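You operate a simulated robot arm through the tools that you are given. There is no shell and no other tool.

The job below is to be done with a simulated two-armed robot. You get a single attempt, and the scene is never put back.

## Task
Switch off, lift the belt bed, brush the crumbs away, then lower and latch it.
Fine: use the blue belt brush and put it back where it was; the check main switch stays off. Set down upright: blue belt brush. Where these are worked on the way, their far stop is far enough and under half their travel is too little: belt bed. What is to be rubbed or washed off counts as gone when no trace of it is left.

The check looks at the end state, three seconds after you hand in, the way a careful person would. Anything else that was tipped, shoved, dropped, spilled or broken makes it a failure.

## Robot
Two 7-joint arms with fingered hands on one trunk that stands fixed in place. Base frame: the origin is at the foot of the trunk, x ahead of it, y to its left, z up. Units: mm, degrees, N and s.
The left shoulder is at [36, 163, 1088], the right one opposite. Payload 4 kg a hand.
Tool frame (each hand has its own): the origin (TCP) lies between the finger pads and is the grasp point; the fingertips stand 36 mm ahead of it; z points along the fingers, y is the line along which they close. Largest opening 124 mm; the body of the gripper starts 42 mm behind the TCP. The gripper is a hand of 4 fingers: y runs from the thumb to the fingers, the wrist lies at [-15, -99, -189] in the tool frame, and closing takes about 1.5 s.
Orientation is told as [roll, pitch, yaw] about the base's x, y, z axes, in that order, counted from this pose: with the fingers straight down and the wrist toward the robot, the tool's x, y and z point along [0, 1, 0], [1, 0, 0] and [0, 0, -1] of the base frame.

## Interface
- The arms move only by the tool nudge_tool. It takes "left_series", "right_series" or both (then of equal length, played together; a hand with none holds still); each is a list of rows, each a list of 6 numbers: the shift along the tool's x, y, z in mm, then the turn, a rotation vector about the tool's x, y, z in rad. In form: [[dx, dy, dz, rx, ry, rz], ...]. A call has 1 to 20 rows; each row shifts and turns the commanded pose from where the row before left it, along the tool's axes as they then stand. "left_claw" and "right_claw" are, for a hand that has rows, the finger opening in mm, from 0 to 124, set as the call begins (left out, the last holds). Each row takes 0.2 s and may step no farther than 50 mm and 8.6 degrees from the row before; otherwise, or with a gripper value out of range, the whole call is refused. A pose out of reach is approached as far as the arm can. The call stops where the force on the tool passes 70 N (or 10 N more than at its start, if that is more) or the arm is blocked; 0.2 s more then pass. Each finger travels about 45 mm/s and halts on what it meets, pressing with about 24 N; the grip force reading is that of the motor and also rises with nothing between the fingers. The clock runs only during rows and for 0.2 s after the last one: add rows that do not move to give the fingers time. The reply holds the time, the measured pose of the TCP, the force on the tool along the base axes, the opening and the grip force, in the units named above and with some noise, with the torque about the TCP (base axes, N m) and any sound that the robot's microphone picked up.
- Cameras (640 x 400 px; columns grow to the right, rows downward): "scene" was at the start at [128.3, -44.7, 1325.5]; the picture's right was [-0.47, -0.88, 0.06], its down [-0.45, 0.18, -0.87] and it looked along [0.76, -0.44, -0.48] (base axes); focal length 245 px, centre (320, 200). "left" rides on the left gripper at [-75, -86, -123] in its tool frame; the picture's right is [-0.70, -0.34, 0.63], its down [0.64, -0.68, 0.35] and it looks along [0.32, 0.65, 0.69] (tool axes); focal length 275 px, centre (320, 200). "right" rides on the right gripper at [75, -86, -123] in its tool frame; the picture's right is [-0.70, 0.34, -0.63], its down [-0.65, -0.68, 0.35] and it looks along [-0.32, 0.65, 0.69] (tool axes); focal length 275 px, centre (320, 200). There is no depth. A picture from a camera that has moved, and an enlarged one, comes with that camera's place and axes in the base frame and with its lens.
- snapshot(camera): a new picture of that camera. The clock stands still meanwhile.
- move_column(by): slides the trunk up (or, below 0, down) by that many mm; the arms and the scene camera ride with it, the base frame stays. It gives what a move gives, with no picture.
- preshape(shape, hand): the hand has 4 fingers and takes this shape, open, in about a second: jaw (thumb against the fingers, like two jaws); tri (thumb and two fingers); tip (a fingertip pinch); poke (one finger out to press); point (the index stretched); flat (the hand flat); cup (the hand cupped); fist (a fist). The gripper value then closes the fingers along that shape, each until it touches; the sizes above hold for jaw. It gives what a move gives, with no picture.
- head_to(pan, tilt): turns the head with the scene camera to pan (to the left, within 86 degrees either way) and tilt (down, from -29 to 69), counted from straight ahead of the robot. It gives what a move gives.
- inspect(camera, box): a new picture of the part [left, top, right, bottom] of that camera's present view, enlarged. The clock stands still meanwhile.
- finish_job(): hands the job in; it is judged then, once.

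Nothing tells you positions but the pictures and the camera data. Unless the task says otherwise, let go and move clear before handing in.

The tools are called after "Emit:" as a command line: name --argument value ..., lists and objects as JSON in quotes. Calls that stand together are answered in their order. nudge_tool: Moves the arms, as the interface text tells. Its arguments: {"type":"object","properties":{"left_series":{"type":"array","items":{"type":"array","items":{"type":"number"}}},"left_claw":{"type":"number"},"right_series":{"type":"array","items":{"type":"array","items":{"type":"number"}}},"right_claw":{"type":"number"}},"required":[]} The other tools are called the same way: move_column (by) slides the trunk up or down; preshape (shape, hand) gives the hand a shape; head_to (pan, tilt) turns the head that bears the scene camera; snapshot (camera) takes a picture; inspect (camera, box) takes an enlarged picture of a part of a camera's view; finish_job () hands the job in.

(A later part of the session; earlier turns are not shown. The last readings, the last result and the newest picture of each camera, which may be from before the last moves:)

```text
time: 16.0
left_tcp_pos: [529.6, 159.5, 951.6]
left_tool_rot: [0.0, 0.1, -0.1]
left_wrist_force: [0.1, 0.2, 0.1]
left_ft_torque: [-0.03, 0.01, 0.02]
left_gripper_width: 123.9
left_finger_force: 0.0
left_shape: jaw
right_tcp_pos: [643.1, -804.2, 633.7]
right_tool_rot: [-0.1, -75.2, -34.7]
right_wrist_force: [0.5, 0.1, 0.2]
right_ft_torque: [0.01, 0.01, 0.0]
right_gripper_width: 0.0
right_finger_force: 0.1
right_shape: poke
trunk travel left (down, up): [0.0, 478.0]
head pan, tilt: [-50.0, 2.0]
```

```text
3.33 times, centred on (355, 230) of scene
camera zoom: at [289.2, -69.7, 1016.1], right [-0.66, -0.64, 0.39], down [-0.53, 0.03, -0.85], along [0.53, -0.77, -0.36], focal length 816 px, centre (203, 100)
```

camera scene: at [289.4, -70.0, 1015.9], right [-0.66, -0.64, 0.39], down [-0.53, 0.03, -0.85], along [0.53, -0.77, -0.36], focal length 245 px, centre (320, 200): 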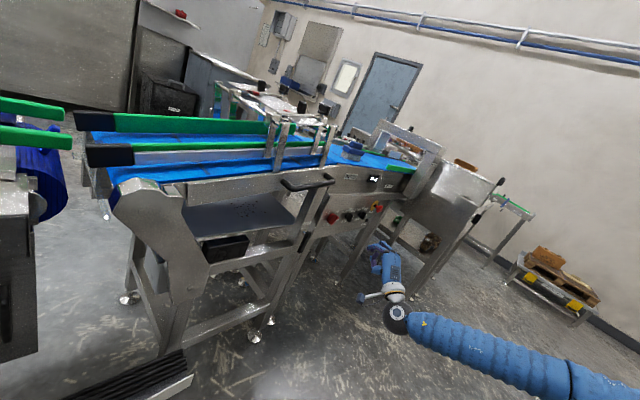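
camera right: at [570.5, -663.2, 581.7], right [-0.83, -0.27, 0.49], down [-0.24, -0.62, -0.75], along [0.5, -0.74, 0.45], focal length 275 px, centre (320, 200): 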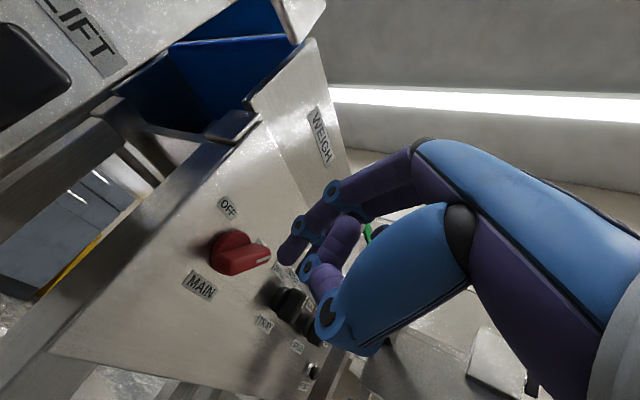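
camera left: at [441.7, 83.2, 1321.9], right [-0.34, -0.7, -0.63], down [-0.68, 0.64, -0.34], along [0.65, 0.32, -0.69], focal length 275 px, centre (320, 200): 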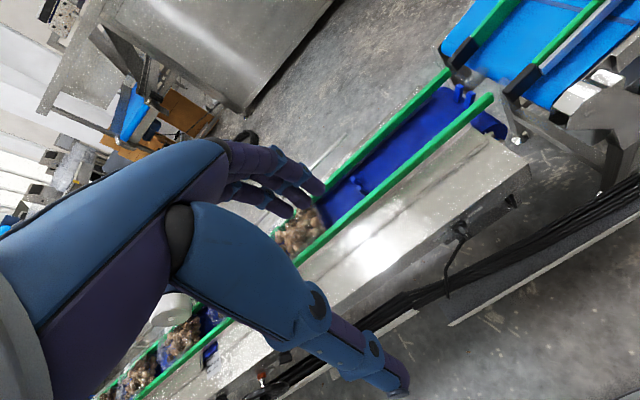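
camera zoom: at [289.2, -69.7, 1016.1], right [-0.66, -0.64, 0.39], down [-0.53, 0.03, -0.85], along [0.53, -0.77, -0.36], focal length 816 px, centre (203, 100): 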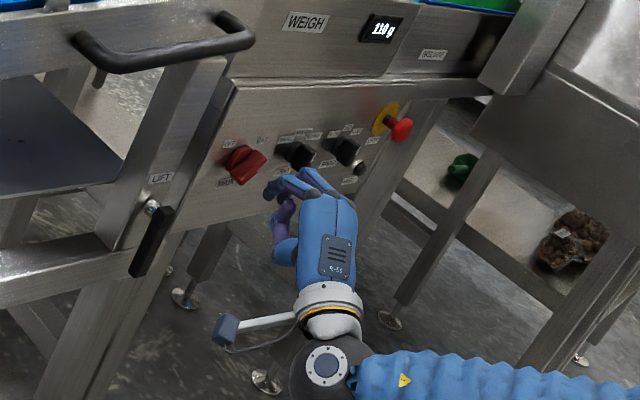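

The finger is lined up left of the red bar. I move it in to the bar's depth, keeping it just to the left of the bar.

Emit:
nudge_tool --right_series '[[10.6, 4.2, 15.2, 0, 0, 0], [10.6, 4.2, 15.2, 0, 0, 0], [9.6, 3.8, 13.8, 0, 0, 0], [0, 0, 0, 0, 0, 0]]'

Emit:
inspect --camera "right" --box '[180, 140, 400, 340]'

Emit:
inspect --camera "scene" --box '[300, 180, 400, 270]'

```text
time: 17.0
left_tcp_pos: [529.2, 159.9, 950.0]
left_tool_rot: [0.0, 0.0, 0.0]
left_wrist_force: [0.7, 0.1, -0.3]
left_ft_torque: [0.03, 0.01, 0.01]
left_gripper_width: 123.9
left_finger_force: 0.1
left_shape: jaw
right_tcp_pos: [697.9, -807.7, 632.5]
right_tool_rot: [-0.2, -75.0, -34.8]
right_wrist_force: [-0.1, 0.7, 1.0]
right_ft_torque: [-0.02, -0.06, 0.04]
right_gripper_width: 0.3
right_finger_force: 0.1
right_shape: poke
trunk travel left (down, up): [0.0, 478.0]
head pan, tilt: [-50.0, 2.0]
```

```text
2.00 times, centred on (290, 240) of right
camera zoom: at [624.4, -665.7, 581.0], right [-0.83, -0.27, 0.49], down [-0.24, -0.62, -0.75], along [0.5, -0.74, 0.45], focal length 551 px, centre (380, 120)
```

zoom: 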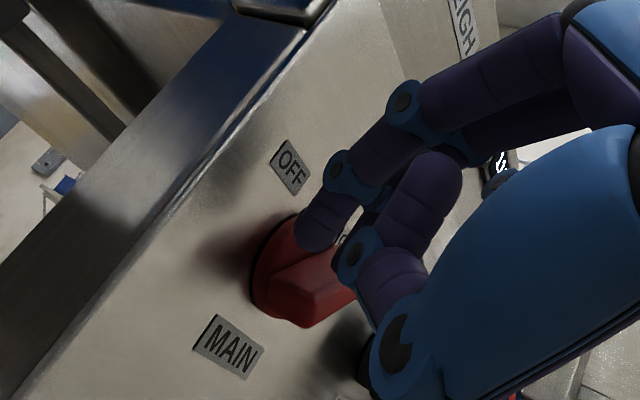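

```text
4.44 times, centred on (350, 225) of scene
camera zoom: at [289.3, -69.8, 1016.0], right [-0.66, -0.64, 0.39], down [-0.53, 0.03, -0.85], along [0.53, -0.77, -0.36], focal length 1088 px, centre (187, 89)
```

zoom: 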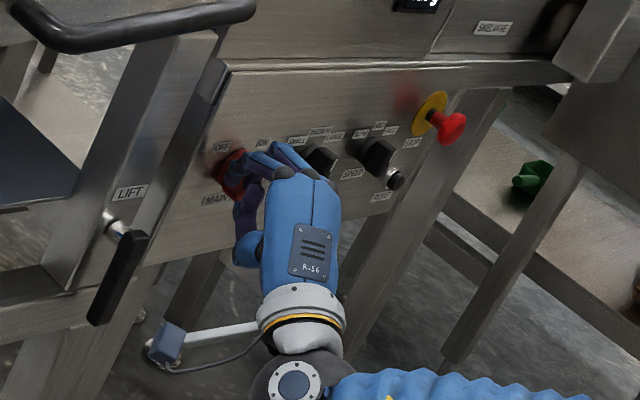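

The fingertip sits in front of the disc, just left-above the bar. I start the sweep down and to the right.

Emit:
nudge_tool --right_series '[[0.66, -8.04, 1.65, 0, 0, 0], [-1.23, -6.36, 2.56, 0, 0, 0], [-2.71, -5.61, 3.42, 0, 0, 0], [-3.86, -4.34, 3.91, 0, 0, 0], [0, 0, 0, 0, 0, 0]]'

Emit:
inspect --camera "right" --box '[180, 140, 400, 340]'

Emit:
inspect --camera "scene" --box '[300, 180, 400, 270]'

```text
time: 18.2
left_tcp_pos: [528.0, 159.0, 950.2]
left_tool_rot: [0.1, 0.0, 0.0]
left_wrist_force: [-0.9, -0.5, 0.4]
left_ft_torque: [0.02, -0.01, 0.02]
left_gripper_width: 123.7
left_finger_force: 0.0
left_shape: jaw
right_tcp_pos: [697.3, -817.2, 607.7]
right_tool_rot: [-0.2, -75.1, -34.7]
right_wrist_force: [-1.9, 0.2, 0.0]
right_ft_torque: [0.0, -0.04, -0.03]
right_gripper_width: 0.0
right_finger_force: 0.0
right_shape: poke
trunk travel left (down, up): [0.0, 478.0]
head pan, tilt: [-50.0, 2.0]
```

```text
2.00 times, centred on (290, 240) of right
camera zoom: at [624.6, -674.9, 556.1], right [-0.83, -0.27, 0.49], down [-0.24, -0.62, -0.75], along [0.5, -0.74, 0.45], focal length 551 px, centre (380, 120)
```

zoom: 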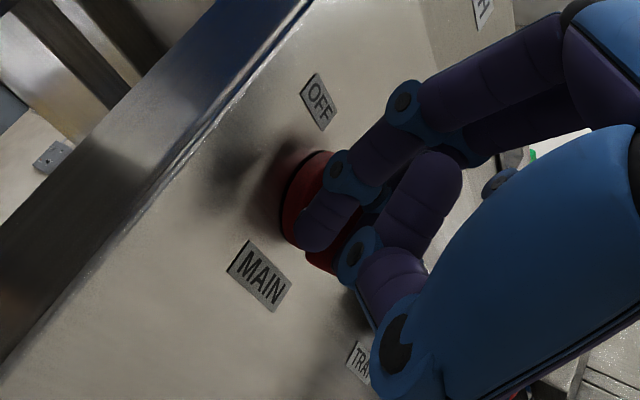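

```text
4.44 times, centred on (350, 225) of scene
camera zoom: at [289.3, -69.8, 1016.0], right [-0.66, -0.64, 0.39], down [-0.53, 0.03, -0.85], along [0.53, -0.77, -0.36], focal length 1088 px, centre (187, 89)
```

zoom: 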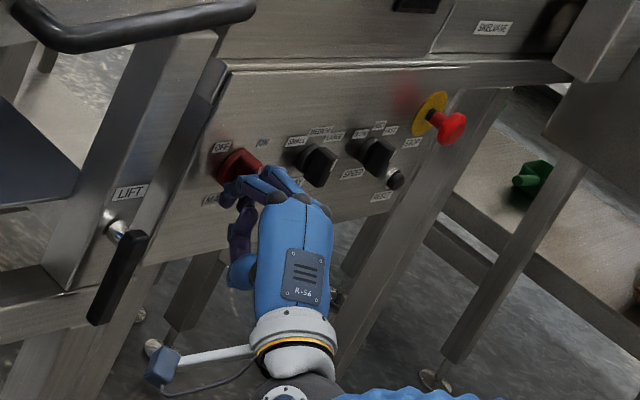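

The force is slight and the bar seems to be turning or about to. I continue the arc to the right.

Emit:
nudge_tool --right_series '[[-4.93, -2.8, 4.27, 0, 0, 0], [-5.51, -1.06, 4.22, 0, 0, 0], [-5.84, 0.74, 3.98, 0, 0, 0], [0, 0, 0, 0, 0, 0]]'

Emit:
inspect --camera "right" --box '[180, 140, 400, 340]'

Emit:
inspect --camera "scene" --box '[300, 180, 400, 270]'

```text
time: 19.2
left_tcp_pos: [529.5, 159.2, 950.8]
left_tool_rot: [-0.1, -0.1, 0.0]
left_wrist_force: [-0.5, -0.2, -0.5]
left_ft_torque: [0.04, 0.03, -0.05]
left_gripper_width: 123.8
left_finger_force: 0.0
left_shape: jaw
right_tcp_pos: [697.2, -836.1, 601.2]
right_tool_rot: [-0.3, -75.0, -34.6]
right_wrist_force: [-6.4, 5.0, -5.4]
right_ft_torque: [0.13, 0.15, -0.06]
right_gripper_width: 0.0
right_finger_force: 0.2
right_shape: poke
trunk travel left (down, up): [0.0, 478.0]
head pan, tilt: [-50.0, 2.0]
```

```text
2.00 times, centred on (290, 240) of right
camera zoom: at [623.4, -693.5, 549.9], right [-0.83, -0.27, 0.49], down [-0.24, -0.62, -0.75], along [0.51, -0.74, 0.45], focal length 551 px, centre (380, 120)
```

zoom: 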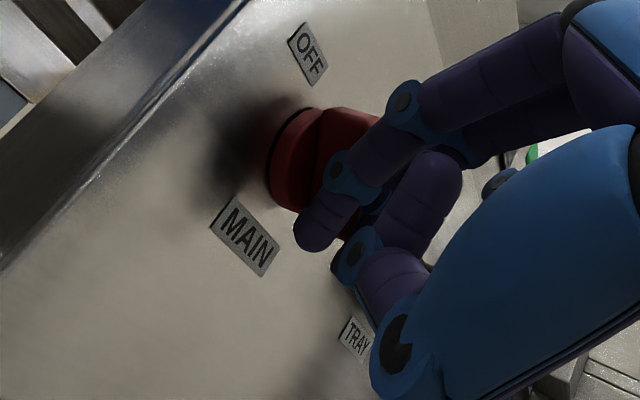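

```text
4.44 times, centred on (350, 225) of scene
camera zoom: at [289.5, -69.9, 1015.7], right [-0.66, -0.64, 0.39], down [-0.53, 0.03, -0.85], along [0.53, -0.77, -0.36], focal length 1088 px, centre (187, 89)
```

zoom: 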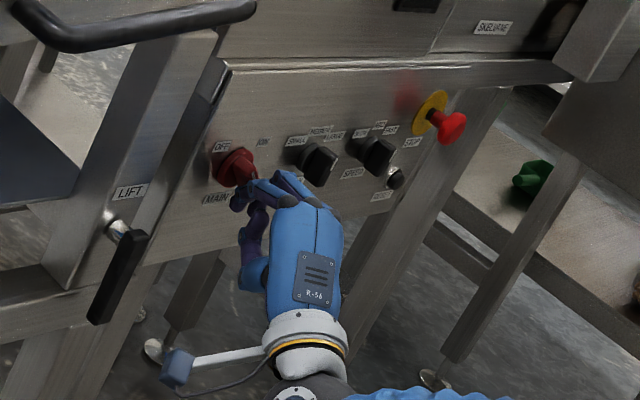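

The bar has swung most of the way toward OFF with light force. I push a bit further to its stop.

Emit:
nudge_tool --right_series '[[-4.93, 1.84, 3.04, 0, 0, 0], [-4.11, 2.66, 2.24, 0, 0, 0], [0, 0, 0, 0, 0, 0]]'

Emit:
inspect --camera "right" --box '[180, 140, 400, 340]'

Emit:
inspect --camera "scene" --box '[320, 190, 370, 230]'

```text
time: 20.0
left_tcp_pos: [529.9, 159.6, 949.1]
left_tool_rot: [0.0, 0.0, 0.0]
left_wrist_force: [0.4, 1.0, -1.5]
left_ft_torque: [0.03, -0.01, 0.04]
left_gripper_width: 123.8
left_finger_force: 0.1
left_shape: jaw
right_tcp_pos: [695.0, -847.8, 603.9]
right_tool_rot: [-0.2, -75.1, -34.7]
right_wrist_force: [-26.0, 14.8, -9.3]
right_ft_torque: [0.07, 0.24, 0.18]
right_gripper_width: 0.3
right_finger_force: 0.1
right_shape: poke
trunk travel left (down, up): [0.0, 478.0]
head pan, tilt: [-50.0, 2.0]
```

```text
2.00 times, centred on (290, 240) of right
camera zoom: at [621.7, -704.2, 552.6], right [-0.83, -0.27, 0.49], down [-0.24, -0.62, -0.75], along [0.51, -0.74, 0.45], focal length 551 px, centre (380, 120)
```

zoom: 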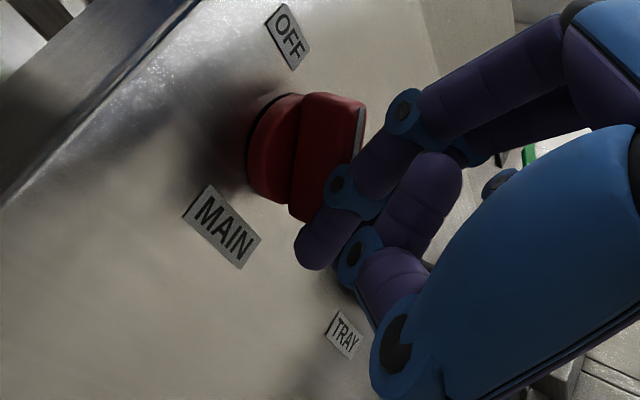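

```text
10.00 times, centred on (345, 210) of scene
camera zoom: at [288.8, -69.9, 1015.8], right [-0.66, -0.64, 0.39], down [-0.53, 0.03, -0.85], along [0.53, -0.77, -0.36], focal length 2449 px, centre (70, 100)
```

zoom: 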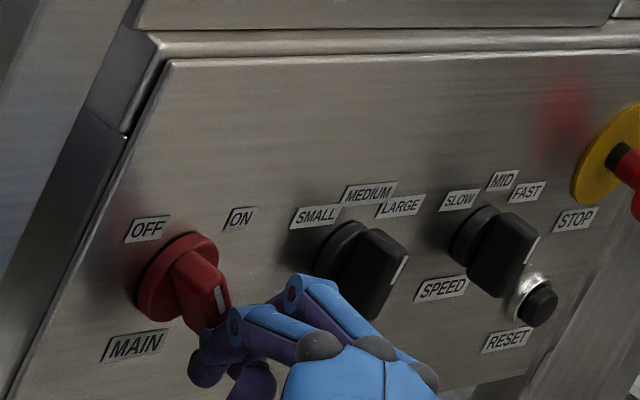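

The bar now appears to lie along the OFF diagonal and the force has risen to the stop. I back the finger off and check the switch position.

Emit:
nudge_tool --right_series '[[3.3, -4.45, -1.18, 0, 0, 0], [-17, -6.3, -23.8, 0, 0, 0], [-17, -6.3, -23.8, 0, 0, 0], [-17, -6.3, -23.8, 0, 0, 0], [0, 0, 0, 0, 0, 0]]'

Emit:
inspect --camera "right" --box '[140, 140, 340, 300]'

Emit:
inspect --camera "scene" --box '[310, 190, 370, 230]'

```text
time: 21.2
left_tcp_pos: [529.8, 159.2, 949.5]
left_tool_rot: [0.0, -0.1, 0.0]
left_wrist_force: [0.1, -0.6, -0.1]
left_ft_torque: [0.01, 0.04, 0.02]
left_gripper_width: 123.6
left_finger_force: 0.0
left_shape: jaw
right_tcp_pos: [604.6, -838.7, 600.1]
right_tool_rot: [-0.2, -75.2, -34.7]
right_wrist_force: [-0.1, 0.5, 0.2]
right_ft_torque: [-0.03, 0.02, 0.03]
right_gripper_width: 0.2
right_finger_force: 0.0
right_shape: poke
trunk travel left (down, up): [0.0, 478.0]
head pan, tilt: [-50.0, 2.0]
```

```text
2.50 times, centred on (240, 220) of right
camera zoom: at [531.9, -697.2, 548.9], right [-0.83, -0.27, 0.49], down [-0.24, -0.62, -0.75], along [0.5, -0.74, 0.45], focal length 688 px, centre (520, 150)
```

zoom: 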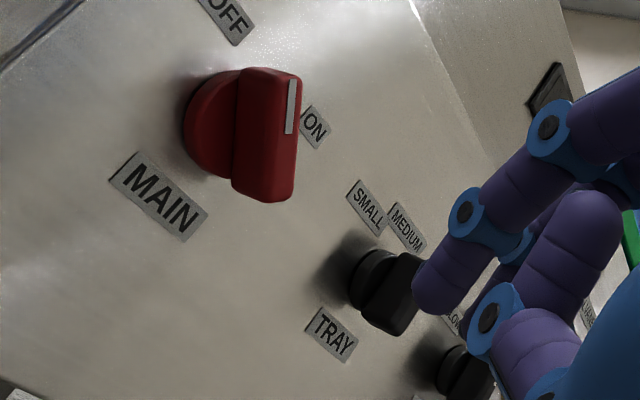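

```text
10.00 times, centred on (340, 210) of scene
camera zoom: at [289.4, -69.9, 1015.9], right [-0.66, -0.64, 0.39], down [-0.53, 0.03, -0.85], along [0.53, -0.77, -0.36], focal length 2449 px, centre (120, 100)
```

zoom: 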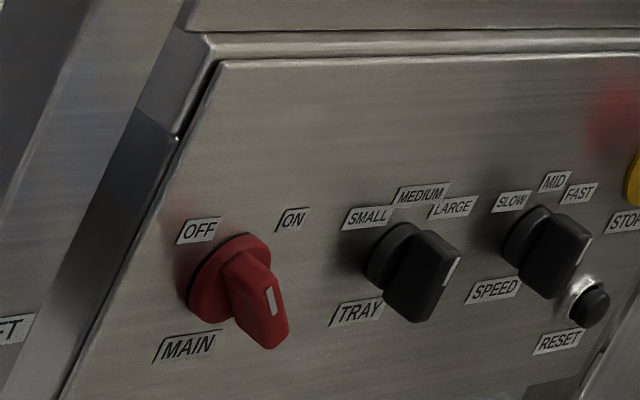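

The pointer now aims at OFF. I check whether the display has gone dark as confirmation.

Emit:
inspect --camera "scene" --box '[310, 140, 430, 240]'

Emit:
snapshot --camera "right"

```text
4.00 times, centred on (370, 190) of scene
camera zoom: at [289.4, -69.9, 1015.9], right [-0.66, -0.64, 0.39], down [-0.53, 0.03, -0.85], along [0.53, -0.77, -0.36], focal length 980 px, centre (120, 240)
```

zoom: 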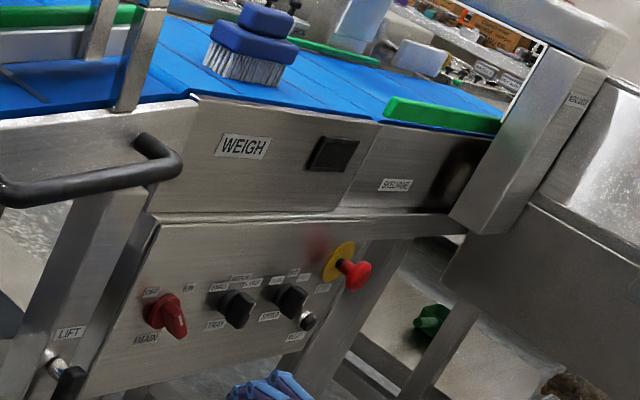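

```text
taken
camera right: at [531.9, -697.2, 548.9], right [-0.83, -0.27, 0.49], down [-0.24, -0.62, -0.75], along [0.5, -0.74, 0.45], focal length 275 px, centre (320, 200)
```

right: 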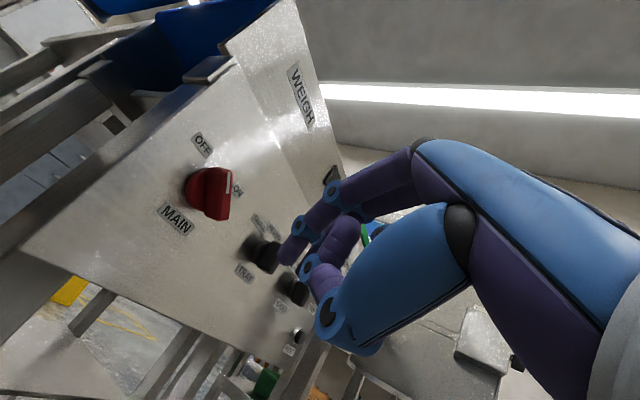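

The display went dark: the machine is off. Next I study the LIFT lever closely to work out how it unlatches.

Emit:
inspect --camera "scene" --box '[285, 195, 335, 260]'

Emit:
inspect --camera "scene" --box '[180, 160, 340, 270]'

Emit:
inspect --camera "scene" --box '[70, 100, 230, 220]'

```text
6.15 times, centred on (310, 228) of scene
camera zoom: at [289.4, -69.9, 1015.9], right [-0.66, -0.64, 0.39], down [-0.53, 0.03, -0.85], along [0.53, -0.77, -0.36], focal length 1507 px, centre (382, 31)
```

zoom: 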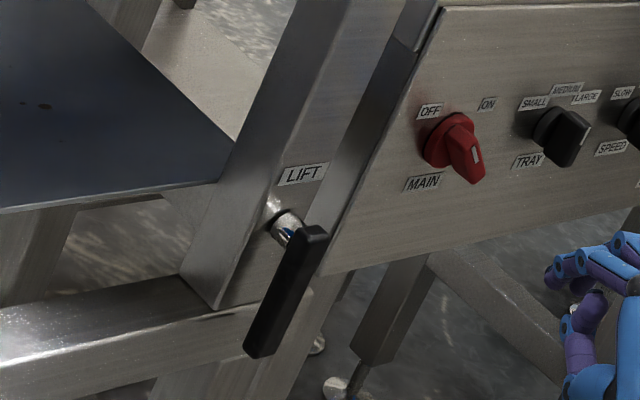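

```text
3.64 times, centred on (260, 215) of scene
camera zoom: at [289.4, -69.9, 1015.9], right [-0.66, -0.64, 0.39], down [-0.53, 0.03, -0.85], along [0.53, -0.77, -0.36], focal length 890 px, centre (538, 146)
```

zoom: 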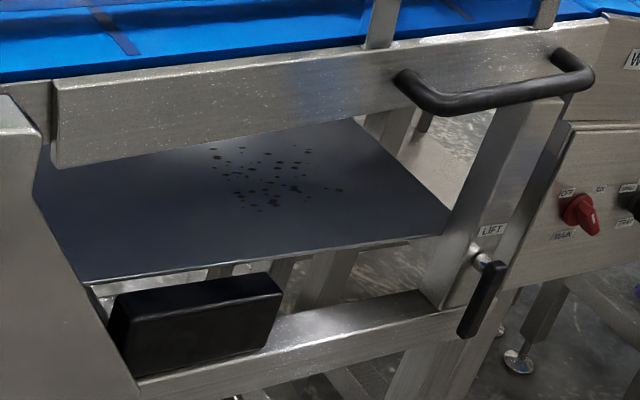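

```text
3.33 times, centred on (150, 160) of scene
camera zoom: at [289.4, -69.9, 1015.9], right [-0.66, -0.64, 0.39], down [-0.53, 0.03, -0.85], along [0.53, -0.77, -0.36], focal length 816 px, centre (887, 333)
```

zoom: 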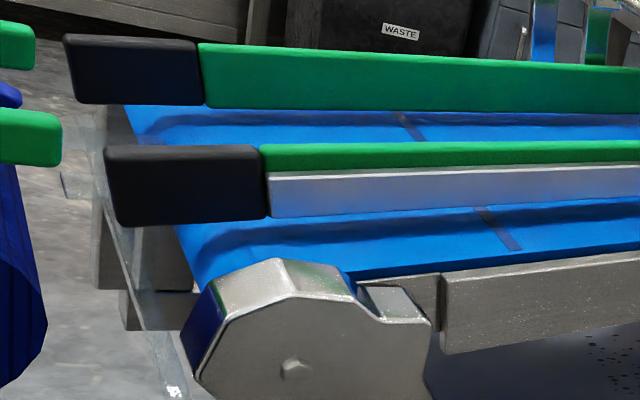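

The lever hangs down on the leg below "LIFT" and may be the bed's latch. I bring the right hand round to the bed handle (fingers forward, closing vertically) to grasp it and feel whether the bed is free.

Emit:
nudge_tool --right_series '[[-25.6, -9.5, -35.8, 0, 0, 0], [0, 0, 0, -0.13, 0, 0], [0, 0, 0, -0.13, 0, 0], [0, 0, 0, 0, 0.121, 0], [0, 0, 0, 0, 0.121, 0], [0, 0, 0, 0, 0.121, 0], [0, 0, 0, 0, 0.121, 0], [0, 0, 0, 0, 0.121, 0], [0, 0, 0, 0, 0, -0.0875], [0, 0, 0, 0, 0, -0.0875], [28.2, 32.6, 5.7, 0, 0, 0], [28.2, 32.6, 5.7, 0, 0, 0], [28.2, 32.6, 5.7, 0, 0, 0], [28.2, 32.6, 5.7, 0, 0, 0], [28.2, 32.6, 5.7, 0, 0, 0], [28.2, 32.6, 5.7, 0, 0, 0], [28.2, 32.6, 5.7, 0, 0, 0], [0, 0, 0, 0, 0, 0]]'

Emit:
preshape --shape "jaw" --hand "right"

Emit:
snapshot --camera "right"

Emit:
snapshot --camera "scene"

```text
time: 25.0
left_tcp_pos: [528.7, 158.8, 950.3]
left_tool_rot: [0.0, -0.1, 0.0]
left_wrist_force: [-0.7, -0.3, 0.2]
left_ft_torque: [-0.05, -0.01, 0.02]
left_gripper_width: 123.7
left_finger_force: 0.1
left_shape: jaw
right_tcp_pos: [659.7, -626.4, 792.2]
right_tool_rot: [-89.6, -79.9, 75.4]
right_wrist_force: [-12.4, -2.9, -5.9]
right_ft_torque: [-0.04, 0.26, -0.11]
right_gripper_width: 0.0
right_finger_force: 0.0
right_shape: poke
right hand out of reach, approached as far as the arm can: row 7, 8
trunk travel left (down, up): [0.0, 478.0]
head pan, tilt: [-50.0, 2.0]
```

```text
time: 25.9
left_tcp_pos: [530.1, 160.4, 950.3]
left_tool_rot: [0.0, -0.1, 0.1]
left_wrist_force: [-0.6, -0.3, -0.8]
left_ft_torque: [0.03, 0.04, 0.01]
left_gripper_width: 123.9
left_finger_force: 0.0
left_shape: jaw
right_tcp_pos: [661.4, -625.1, 792.0]
right_tool_rot: [-90.1, -79.9, 76.2]
right_wrist_force: [-0.2, 0.6, 0.1]
right_ft_torque: [0.02, 0.0, 0.01]
right_gripper_width: 124.0
right_finger_force: 0.1
right_shape: jaw
trunk travel left (down, up): [0.0, 478.0]
head pan, tilt: [-50.0, 2.0]
```

```text
taken
camera right: at [555.0, -537.9, 695.1], right [-0.77, -0.45, 0.45], down [0.15, -0.82, -0.56], along [0.62, -0.36, 0.7], focal length 275 px, centre (320, 200)
```

right: 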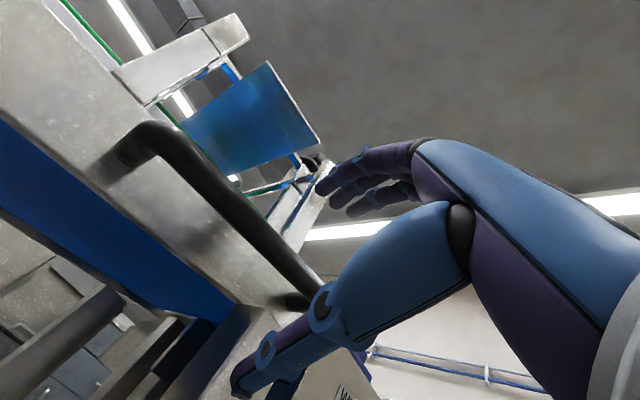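

```text
taken
camera scene: at [289.5, -69.5, 1016.1], right [-0.66, -0.64, 0.39], down [-0.53, 0.03, -0.85], along [0.53, -0.77, -0.36], focal length 245 px, centre (320, 200)
```

scene: 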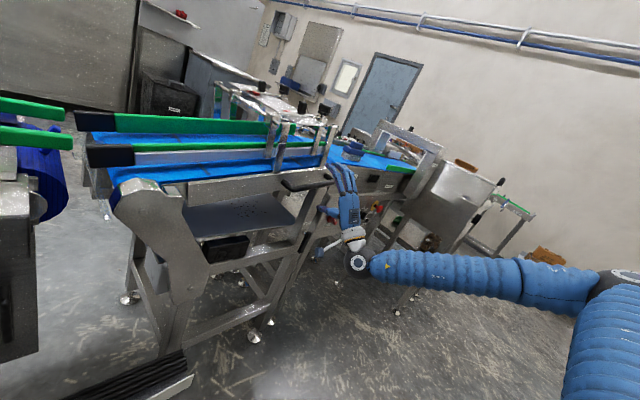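

The hand is in front of the handle with the bar between thumb (below) and fingers (above). I slide it forward onto the bar.

Emit:
nudge_tool --right_series '[[2.5, 1, 10.5, 0, 0, 0], [2.5, 1, 10.5, 0, 0, 0], [2.5, 1, 10.5, 0, 0, 0], [2.5, 1, 10, 0, 0, 0], [0, 0, 0, 0, 0, 0]]' --right_claw 124

Emit:
snapshot --camera "right"

Emit:
inspect --camera "scene" --box '[270, 140, 400, 270]'

```text
time: 27.1
left_tcp_pos: [530.2, 159.5, 950.7]
left_tool_rot: [0.0, 0.1, -0.1]
left_wrist_force: [-0.2, -0.3, 0.6]
left_ft_torque: [0.0, 0.03, -0.01]
left_gripper_width: 123.8
left_finger_force: 0.0
left_shape: jaw
right_tcp_pos: [700.7, -625.7, 794.5]
right_tool_rot: [-90.2, -79.9, 76.0]
right_wrist_force: [0.3, 0.4, 0.0]
right_ft_torque: [0.01, -0.01, 0.01]
right_gripper_width: 124.0
right_finger_force: 0.1
right_shape: jaw
trunk travel left (down, up): [0.0, 478.0]
head pan, tilt: [-50.0, 2.0]
```

```text
taken
camera right: at [595.0, -538.4, 697.7], right [-0.77, -0.45, 0.45], down [0.15, -0.82, -0.56], along [0.62, -0.36, 0.69], focal length 275 px, centre (320, 200)
```

right: 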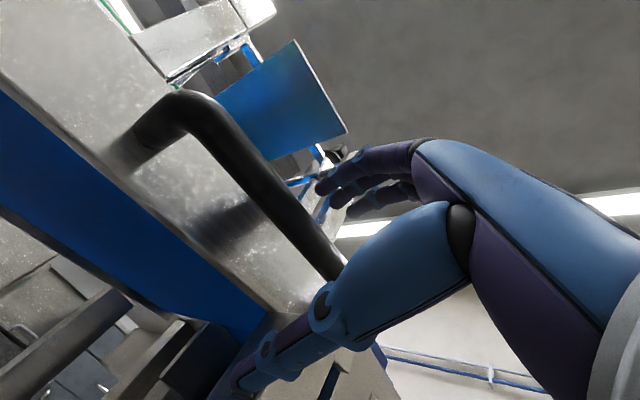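

```text
3.08 times, centred on (335, 205) of scene
camera zoom: at [289.3, -69.8, 1016.0], right [-0.66, -0.64, 0.39], down [-0.53, 0.03, -0.85], along [0.53, -0.77, -0.36], focal length 753 px, centre (274, 185)
```

zoom: 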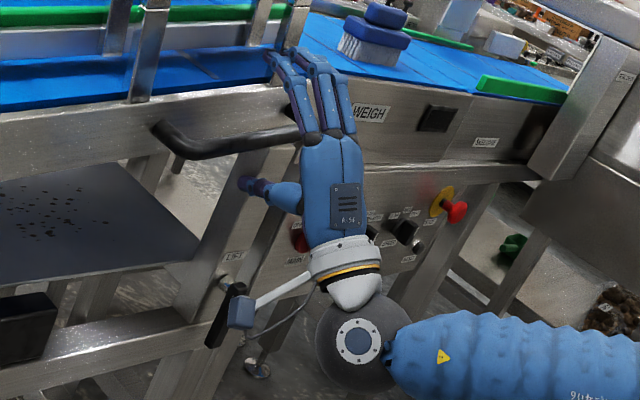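

The bar runs between thumb and fingers, slightly above and ahead of the grasp point. I adjust a little and close the hand on the handle.

Emit:
nudge_tool --right_series '[[6.3, 2.6, 2, 0, 0, 0], [6.3, 2.7, 1.9, 0, 0, 0], [0, 0, 0, 0, 0, 0]]' --right_claw 124

Emit:
nudge_tool --right_series '[[0, 0, 0, 0, 0, 0], [0, 0, 0, 0, 0, 0], [0, 0, 0, 0, 0, 0], [0, 0, 0, 0, 0, 0], [0, 0, 0, 0, 0, 0], [0, 0, 0, 0, 0, 0], [0, 0, 0, 0, 0, 0], [0, 0, 0, 0, 0, 0]]' --right_claw 10

Emit:
snapshot --camera "right"

Emit:
inspect --camera "scene" --box '[270, 140, 400, 270]'

```text
time: 27.9
left_tcp_pos: [529.7, 159.7, 951.1]
left_tool_rot: [-0.1, -0.1, 0.0]
left_wrist_force: [-0.5, -0.5, 0.5]
left_ft_torque: [-0.01, 0.0, 0.0]
left_gripper_width: 123.8
left_finger_force: 0.1
left_shape: jaw
right_tcp_pos: [707.0, -611.8, 795.7]
right_tool_rot: [-89.9, -80.0, 75.7]
right_wrist_force: [0.6, -0.3, 0.3]
right_ft_torque: [0.04, 0.03, 0.01]
right_gripper_width: 124.0
right_finger_force: 0.0
right_shape: jaw
trunk travel left (down, up): [0.0, 478.0]
head pan, tilt: [-50.0, 2.0]
```

```text
time: 29.7
left_tcp_pos: [530.4, 159.5, 950.0]
left_tool_rot: [0.0, 0.2, 0.0]
left_wrist_force: [0.8, -0.3, 0.1]
left_ft_torque: [-0.01, 0.04, 0.01]
left_gripper_width: 123.9
left_finger_force: 0.0
left_shape: jaw
right_tcp_pos: [707.0, -613.9, 795.1]
right_tool_rot: [-89.3, -79.8, 75.2]
right_wrist_force: [-8.2, 0.3, -10.0]
right_ft_torque: [-0.14, -0.7, 0.19]
right_gripper_width: 34.8
right_finger_force: 17.8
right_shape: jaw
trunk travel left (down, up): [0.0, 478.0]
head pan, tilt: [-50.0, 2.0]
```

```text
taken
camera right: at [601.0, -526.0, 697.9], right [-0.77, -0.45, 0.45], down [0.15, -0.82, -0.56], along [0.62, -0.36, 0.69], focal length 275 px, centre (320, 200)
```

right: 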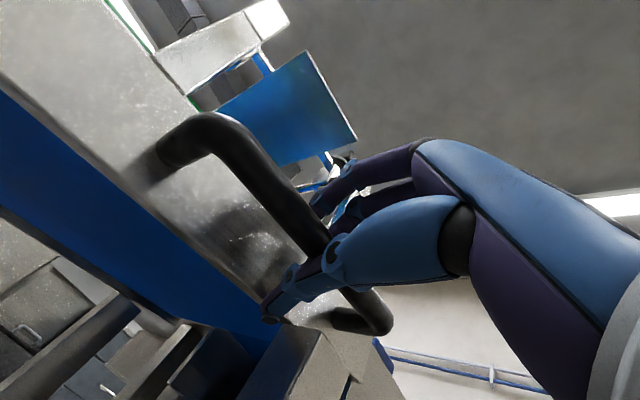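

```text
3.08 times, centred on (335, 205) of scene
camera zoom: at [289.4, -70.3, 1015.6], right [-0.66, -0.64, 0.39], down [-0.53, 0.03, -0.85], along [0.53, -0.77, -0.36], focal length 753 px, centre (274, 185)
```

zoom: 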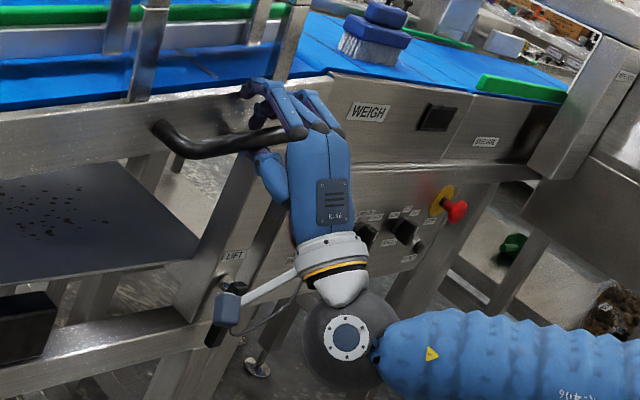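

The handle is gripped (width 35 mm). Now a gentle trial lift of about 10 mm to feel whether the bed is latched.

Emit:
nudge_tool --right_series '[[0.35, 5, -0.3, 0, 0, 0], [0.35, 5, -0.3, 0, 0, 0], [0, 0, 0, 0, 0, 0]]'

Emit:
inspect --camera "scene" --box '[270, 140, 400, 270]'

```text
time: 30.5
left_tcp_pos: [530.8, 159.5, 948.8]
left_tool_rot: [0.2, 0.1, 0.0]
left_wrist_force: [0.5, -0.1, 0.2]
left_ft_torque: [-0.03, 0.01, 0.0]
left_gripper_width: 123.8
left_finger_force: 0.0
left_shape: jaw
right_tcp_pos: [708.5, -611.8, 801.7]
right_tool_rot: [-88.0, -80.0, 73.8]
right_wrist_force: [-27.8, 3.1, -40.2]
right_ft_torque: [-0.25, -0.51, 0.3]
right_gripper_width: 49.9
right_finger_force: 24.3
right_shape: jaw
trunk travel left (down, up): [0.0, 478.0]
head pan, tilt: [-50.0, 2.0]
```

```text
3.08 times, centred on (335, 205) of scene
camera zoom: at [290.0, -71.3, 1015.0], right [-0.66, -0.64, 0.39], down [-0.53, 0.03, -0.85], along [0.53, -0.77, -0.36], focal length 753 px, centre (274, 185)
```

zoom: 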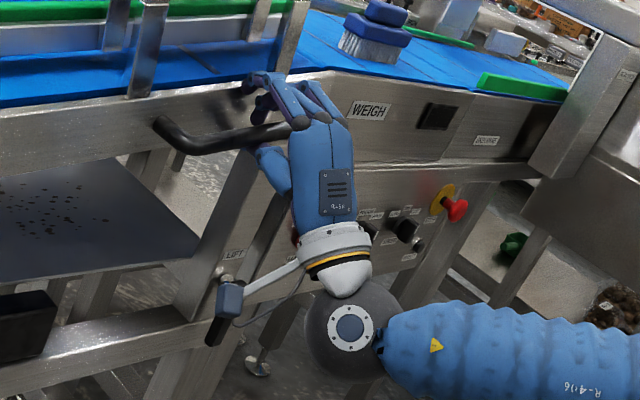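

The handle didn't budge at 40 N: the bed is latched. I ease back down, let go and retreat, then work the LIFT lever, which hangs from (y -676, z 604) down to z 528 at x≈690.

Emit:
nudge_tool --right_series '[[-0.35, -5, 0.3, 0, 0, 0], [-0.35, -5, 0.3, 0, 0, 0], [0, 0, 0, 0, 0, 0]]'

Emit:
nudge_tool --right_series '[[0, 0, 0, 0, 0, 0], [0, 0, 0, 0, 0, 0], [0, 0, 0, 0, 0, 0], [0, 0, 0, 0, 0, 0], [0, 0, 0, 0, 0, 0], [0, 0, 0, 0, 0, 0], [0, 0, 0, 0, 0, 0], [0, 0, -20, 0, 0, 0], [0, 0, -30, 0, 0, 0], [0, 0, -40, 0, 0, 0], [0, 0, -40, 0, 0, 0], [0, 0, 0, 0, 0, 0]]' --right_claw 124

Emit:
preshape --shape "poke" --hand "right"

Emit:
snapshot --camera "scene"

Emit:
snapshot --camera "right"

```text
time: 31.3
left_tcp_pos: [527.6, 159.4, 951.1]
left_tool_rot: [0.0, 0.0, -0.1]
left_wrist_force: [0.0, 0.6, -0.3]
left_ft_torque: [-0.01, 0.0, 0.0]
left_gripper_width: 123.7
left_finger_force: 0.1
left_shape: jaw
right_tcp_pos: [707.3, -612.4, 798.4]
right_tool_rot: [-90.8, -80.0, 76.7]
right_wrist_force: [-28.0, 7.8, -16.4]
right_ft_torque: [-0.17, -0.61, 0.36]
right_gripper_width: 36.3
right_finger_force: 24.0
right_shape: jaw
trunk travel left (down, up): [0.0, 478.0]
head pan, tilt: [-50.0, 2.0]
```

```text
time: 33.9
left_tcp_pos: [530.6, 159.6, 949.9]
left_tool_rot: [0.0, 0.0, -0.1]
left_wrist_force: [-0.7, -0.3, 0.6]
left_ft_torque: [-0.02, 0.0, 0.01]
left_gripper_width: 123.9
left_finger_force: 0.1
left_shape: jaw
right_tcp_pos: [578.9, -581.5, 799.5]
right_tool_rot: [-89.9, -79.9, 75.8]
right_wrist_force: [-0.9, 0.1, -0.7]
right_ft_torque: [0.01, -0.02, 0.0]
right_gripper_width: 123.6
right_finger_force: 0.1
right_shape: jaw
trunk travel left (down, up): [0.0, 478.0]
head pan, tilt: [-50.0, 2.0]
```

```text
time: 34.8
left_tcp_pos: [529.1, 160.8, 950.7]
left_tool_rot: [0.0, 0.0, 0.0]
left_wrist_force: [0.4, -0.3, 0.0]
left_ft_torque: [0.01, 0.02, 0.0]
left_gripper_width: 123.7
left_finger_force: 0.0
left_shape: jaw
right_tcp_pos: [579.5, -583.1, 799.2]
right_tool_rot: [-90.0, -79.9, 75.9]
right_wrist_force: [0.0, 0.4, -1.1]
right_ft_torque: [0.0, -0.02, -0.03]
right_gripper_width: 0.2
right_finger_force: 0.0
right_shape: poke
trunk travel left (down, up): [0.0, 478.0]
head pan, tilt: [-50.0, 2.0]
```

```text
taken
camera scene: at [289.3, -69.8, 1016.0], right [-0.66, -0.64, 0.39], down [-0.53, 0.03, -0.85], along [0.53, -0.77, -0.36], focal length 245 px, centre (320, 200)
```

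scene: 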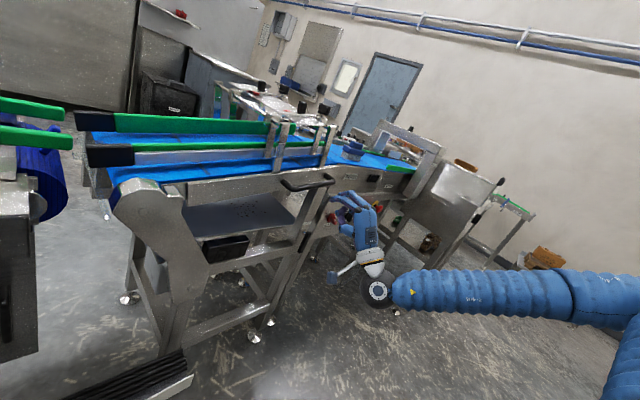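

```text
taken
camera right: at [474.0, -495.2, 701.8], right [-0.77, -0.45, 0.45], down [0.15, -0.82, -0.56], along [0.62, -0.36, 0.69], focal length 275 px, centre (320, 200)
```

right: 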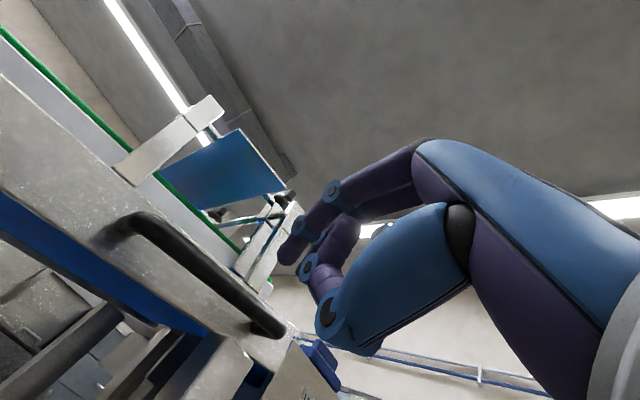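

Hand is free of the handle and in poke shape. I tilt it forward-down so the camera can look at the lever from above, and lower it in front of the lever.

Emit:
nudge_tool --right_series '[[0, 0, 0, 0, 0, 0.0875], [0, 0, 0, 0, 0, 0.0875], [0, 0, 0, 0.14, 0, 0], [0, 0, 0, 0.14, 0, 0], [0, 0, 0, 0.14, 0, 0], [0, 0, 0, 0.14, 0, 0], [0, 0, 0, 0.14, 0, 0], [-10.1, -24.7, 29.6, 0, 0, 0], [-10.1, -24.7, 29.6, 0, 0, 0], [-10.1, -24.7, 29.6, 0, 0, 0], [-10.1, -24.7, 29.6, 0, 0, 0], [-10.1, -24.7, 29.6, 0, 0, 0], [0, 0, 0, 0, 0, 0]]'

Emit:
snapshot --camera "right"

Emit:
inspect --camera "scene" --box '[270, 160, 400, 290]'

```text
time: 37.6
left_tcp_pos: [530.4, 158.5, 950.0]
left_tool_rot: [0.0, 0.0, 0.0]
left_wrist_force: [-0.1, 0.0, 0.2]
left_ft_torque: [0.03, -0.01, -0.03]
left_gripper_width: 123.9
left_finger_force: 0.0
left_shape: jaw
right_tcp_pos: [600.3, -637.9, 608.5]
right_tool_rot: [-0.1, -49.9, -14.1]
right_wrist_force: [-0.2, -0.1, -0.6]
right_ft_torque: [0.0, 0.0, -0.02]
right_gripper_width: 0.0
right_finger_force: 0.1
right_shape: poke
trunk travel left (down, up): [0.0, 478.0]
head pan, tilt: [-50.0, 2.0]
```

```text
taken
camera right: at [474.1, -529.3, 620.8], right [-0.43, -0.61, 0.67], down [-0.33, -0.58, -0.74], along [0.84, -0.54, 0.05], focal length 275 px, centre (320, 200)
```

right: 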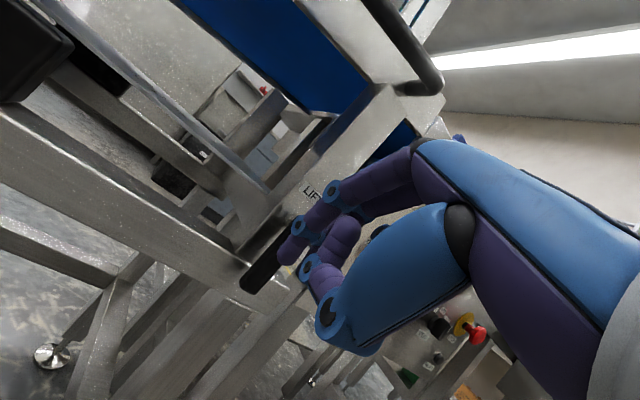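

```text
3.08 times, centred on (335, 225) of scene
camera zoom: at [289.2, -69.8, 1016.1], right [-0.66, -0.64, 0.39], down [-0.53, 0.03, -0.85], along [0.53, -0.77, -0.36], focal length 753 px, centre (274, 123)
```

zoom: 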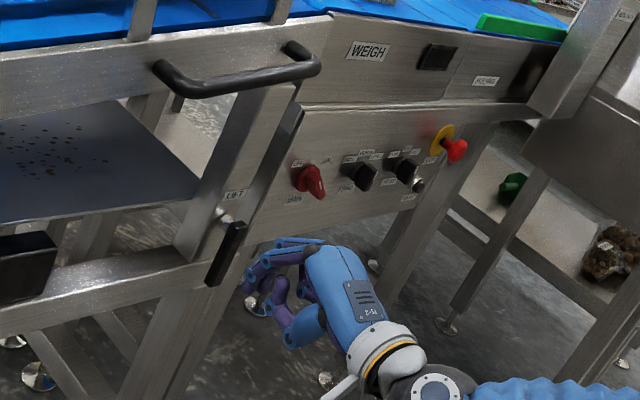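

The lever and fingertip are both in view. I bring the fingertip to the left side of the lever's lower half for a gentle test push to the right.

Emit:
nudge_tool --right_series '[[1.85, 2.95, 19.7, 0, 0, 0], [1.85, 2.95, 19.7, 0, 0, 0], [1.85, 2.95, 19.7, 0, 0, 0], [1.85, 2.95, 19.7, 0, 0, 0], [0, 0, 0, 0, 0, 0]]'

Emit:
inspect --camera "right" --box '[180, 140, 400, 340]'

Emit:
inspect --camera "scene" --box '[280, 180, 360, 260]'

```text
time: 38.8
left_tcp_pos: [528.4, 160.3, 949.7]
left_tool_rot: [0.0, -0.1, 0.0]
left_wrist_force: [-0.1, 0.1, 0.7]
left_ft_torque: [-0.02, -0.02, -0.01]
left_gripper_width: 123.5
left_finger_force: 0.1
left_shape: jaw
right_tcp_pos: [668.9, -644.7, 563.6]
right_tool_rot: [0.0, -49.9, -14.1]
right_wrist_force: [-3.5, 6.9, 0.8]
right_ft_torque: [-0.05, -0.04, 0.06]
right_gripper_width: 0.0
right_finger_force: 0.1
right_shape: poke
trunk travel left (down, up): [0.0, 478.0]
head pan, tilt: [-50.0, 2.0]
```

```text
2.00 times, centred on (290, 240) of right
camera zoom: at [541.5, -535.9, 577.0], right [-0.43, -0.61, 0.67], down [-0.33, -0.58, -0.74], along [0.84, -0.54, 0.05], focal length 551 px, centre (380, 120)
```

zoom: 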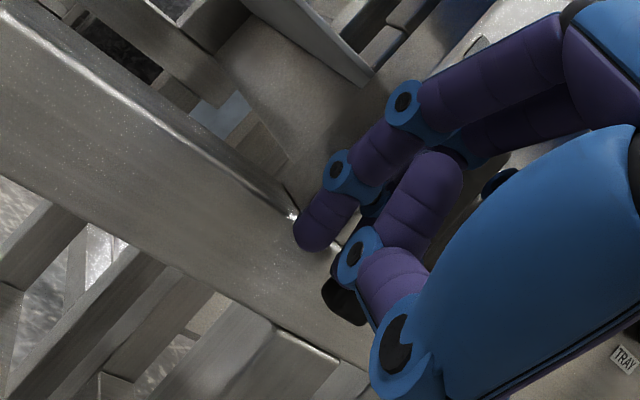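

```text
5.00 times, centred on (320, 220) of scene
camera zoom: at [289.2, -69.4, 1016.1], right [-0.66, -0.64, 0.39], down [-0.53, 0.03, -0.85], along [0.53, -0.77, -0.36], focal length 1224 px, centre (320, 100)
```

zoom: 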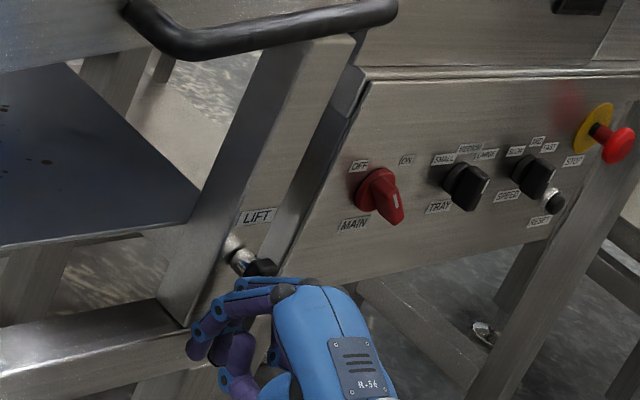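

Contact on the lever's left side (about 7 N). I push it gently to the right and see if it yields.

Emit:
nudge_tool --right_series '[[-4.86, 0.77, 0.92, 0, 0, 0], [-4.86, 0.77, 0.92, 0, 0, 0], [0, 0, 0, 0, 0, 0]]'

Emit:
inspect --camera "right" --box '[180, 140, 400, 340]'

Emit:
inspect --camera "scene" --box '[280, 180, 360, 260]'

```text
time: 39.6
left_tcp_pos: [529.0, 161.5, 949.9]
left_tool_rot: [0.0, 0.1, 0.0]
left_wrist_force: [-0.2, -0.6, -0.4]
left_ft_torque: [-0.01, 0.0, -0.03]
left_gripper_width: 124.0
left_finger_force: 0.2
left_shape: jaw
right_tcp_pos: [668.9, -649.6, 564.1]
right_tool_rot: [0.2, -49.7, -13.8]
right_wrist_force: [-1.5, 64.0, -5.1]
right_ft_torque: [0.61, -0.06, 1.29]
right_gripper_width: 0.0
right_finger_force: 0.0
right_shape: poke
trunk travel left (down, up): [0.0, 478.0]
head pan, tilt: [-50.0, 2.0]
```

```text
2.00 times, centred on (290, 240) of right
camera zoom: at [540.6, -542.0, 578.3], right [-0.42, -0.62, 0.66], down [-0.32, -0.58, -0.75], along [0.85, -0.53, 0.05], focal length 551 px, centre (380, 120)
```

zoom: 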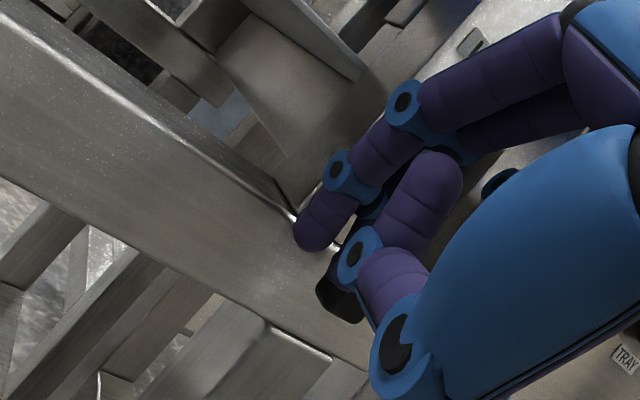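

```text
5.00 times, centred on (320, 220) of scene
camera zoom: at [289.8, -66.7, 1015.8], right [-0.66, -0.64, 0.39], down [-0.53, 0.02, -0.85], along [0.53, -0.77, -0.36], focal length 1224 px, centre (320, 100)
```

zoom: 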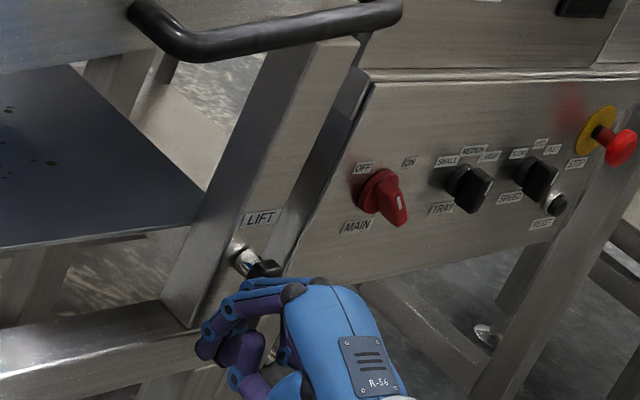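

Rigid to the right (64 N), so the lever must swing the other way. I back off, go around the front and come to its right side to push it left.

Emit:
nudge_tool --right_series '[[14.6, -2.3, -2.7, 0, 0, 0], [-8.35, -14.2, -32.5, 0, 0, 0], [-8.35, -14.2, -32.5, 0, 0, 0], [0, 0, 0, 0, 0, 0]]'

Emit:
snapshot --camera "right"

Emit:
inspect --camera "scene" --box '[280, 180, 360, 260]'

```text
time: 40.6
left_tcp_pos: [530.1, 160.1, 949.0]
left_tool_rot: [0.0, 0.1, 0.1]
left_wrist_force: [-0.4, 0.3, 0.3]
left_ft_torque: [-0.02, 0.0, 0.01]
left_gripper_width: 123.9
left_finger_force: 0.1
left_shape: jaw
right_tcp_pos: [597.8, -643.8, 586.1]
right_tool_rot: [-0.2, -49.9, -14.1]
right_wrist_force: [0.8, 0.0, 0.5]
right_ft_torque: [-0.02, 0.03, 0.01]
right_gripper_width: 0.2
right_finger_force: 0.1
right_shape: poke
trunk travel left (down, up): [0.0, 478.0]
head pan, tilt: [-50.0, 2.0]
```

```text
taken
camera right: at [471.1, -534.1, 599.7], right [-0.43, -0.61, 0.67], down [-0.33, -0.58, -0.74], along [0.84, -0.54, 0.05], focal length 275 px, centre (320, 200)
```

right: 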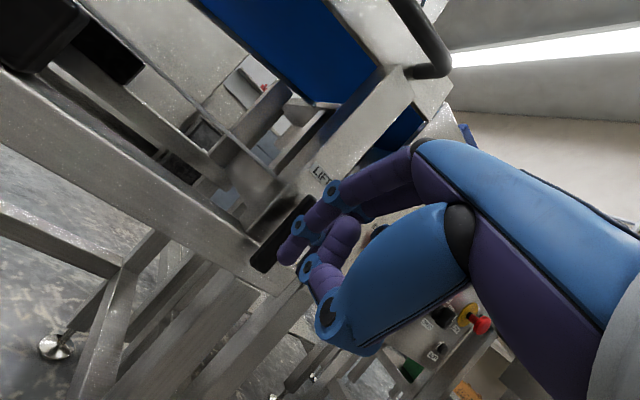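

```text
5.00 times, centred on (320, 220) of scene
camera zoom: at [289.5, -70.1, 1015.8], right [-0.66, -0.64, 0.39], down [-0.53, 0.03, -0.85], along [0.53, -0.77, -0.36], focal length 1224 px, centre (320, 100)
```

zoom: 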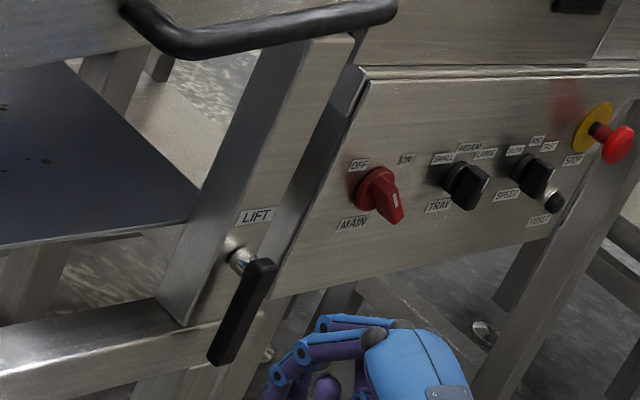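

The lever is unchanged. I shift right to clear it, then advance on its right side.

Emit:
nudge_tool --right_series '[[-28.9, 2.9, 8.2, 0, 0, 0], [-28.9, 2.9, 8.2, 0, 0, 0], [0, 0, 0, 0, 0, 0]]'

Emit:
inspect --camera "right" --box '[180, 140, 400, 340]'

Emit:
inspect --camera "scene" --box '[280, 180, 360, 260]'

```text
time: 41.4
left_tcp_pos: [529.4, 158.7, 950.6]
left_tool_rot: [0.0, 0.0, 0.0]
left_wrist_force: [-0.6, 0.0, -0.1]
left_ft_torque: [0.01, -0.01, 0.0]
left_gripper_width: 124.0
left_finger_force: 0.1
left_shape: jaw
right_tcp_pos: [602.8, -702.6, 576.5]
right_tool_rot: [-0.1, -49.9, -14.2]
right_wrist_force: [-0.2, 0.2, 0.2]
right_ft_torque: [0.01, -0.01, -0.04]
right_gripper_width: 0.0
right_finger_force: 0.0
right_shape: poke
trunk travel left (down, up): [0.0, 478.0]
head pan, tilt: [-50.0, 2.0]
```

```text
2.00 times, centred on (290, 240) of right
camera zoom: at [475.0, -593.5, 590.0], right [-0.43, -0.61, 0.67], down [-0.33, -0.58, -0.74], along [0.84, -0.54, 0.05], focal length 551 px, centre (380, 120)
```

zoom: 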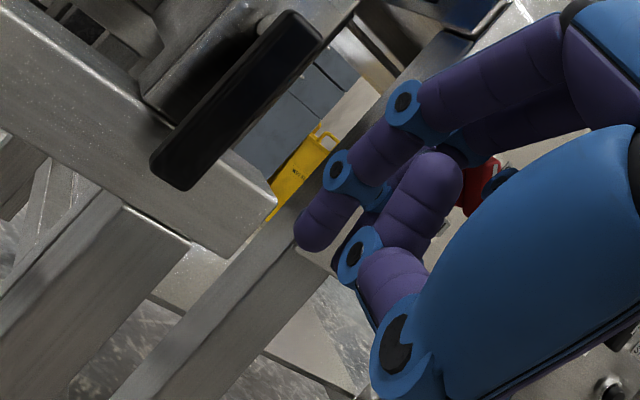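

```text
5.00 times, centred on (320, 220) of scene
camera zoom: at [289.3, -69.7, 1016.0], right [-0.66, -0.64, 0.39], down [-0.53, 0.03, -0.85], along [0.53, -0.77, -0.36], focal length 1224 px, centre (320, 100)
```

zoom: 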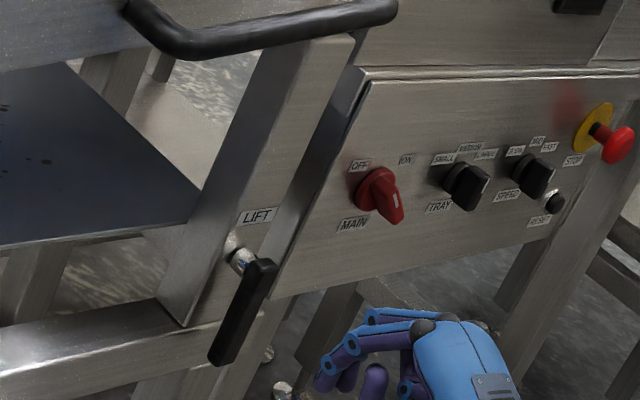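

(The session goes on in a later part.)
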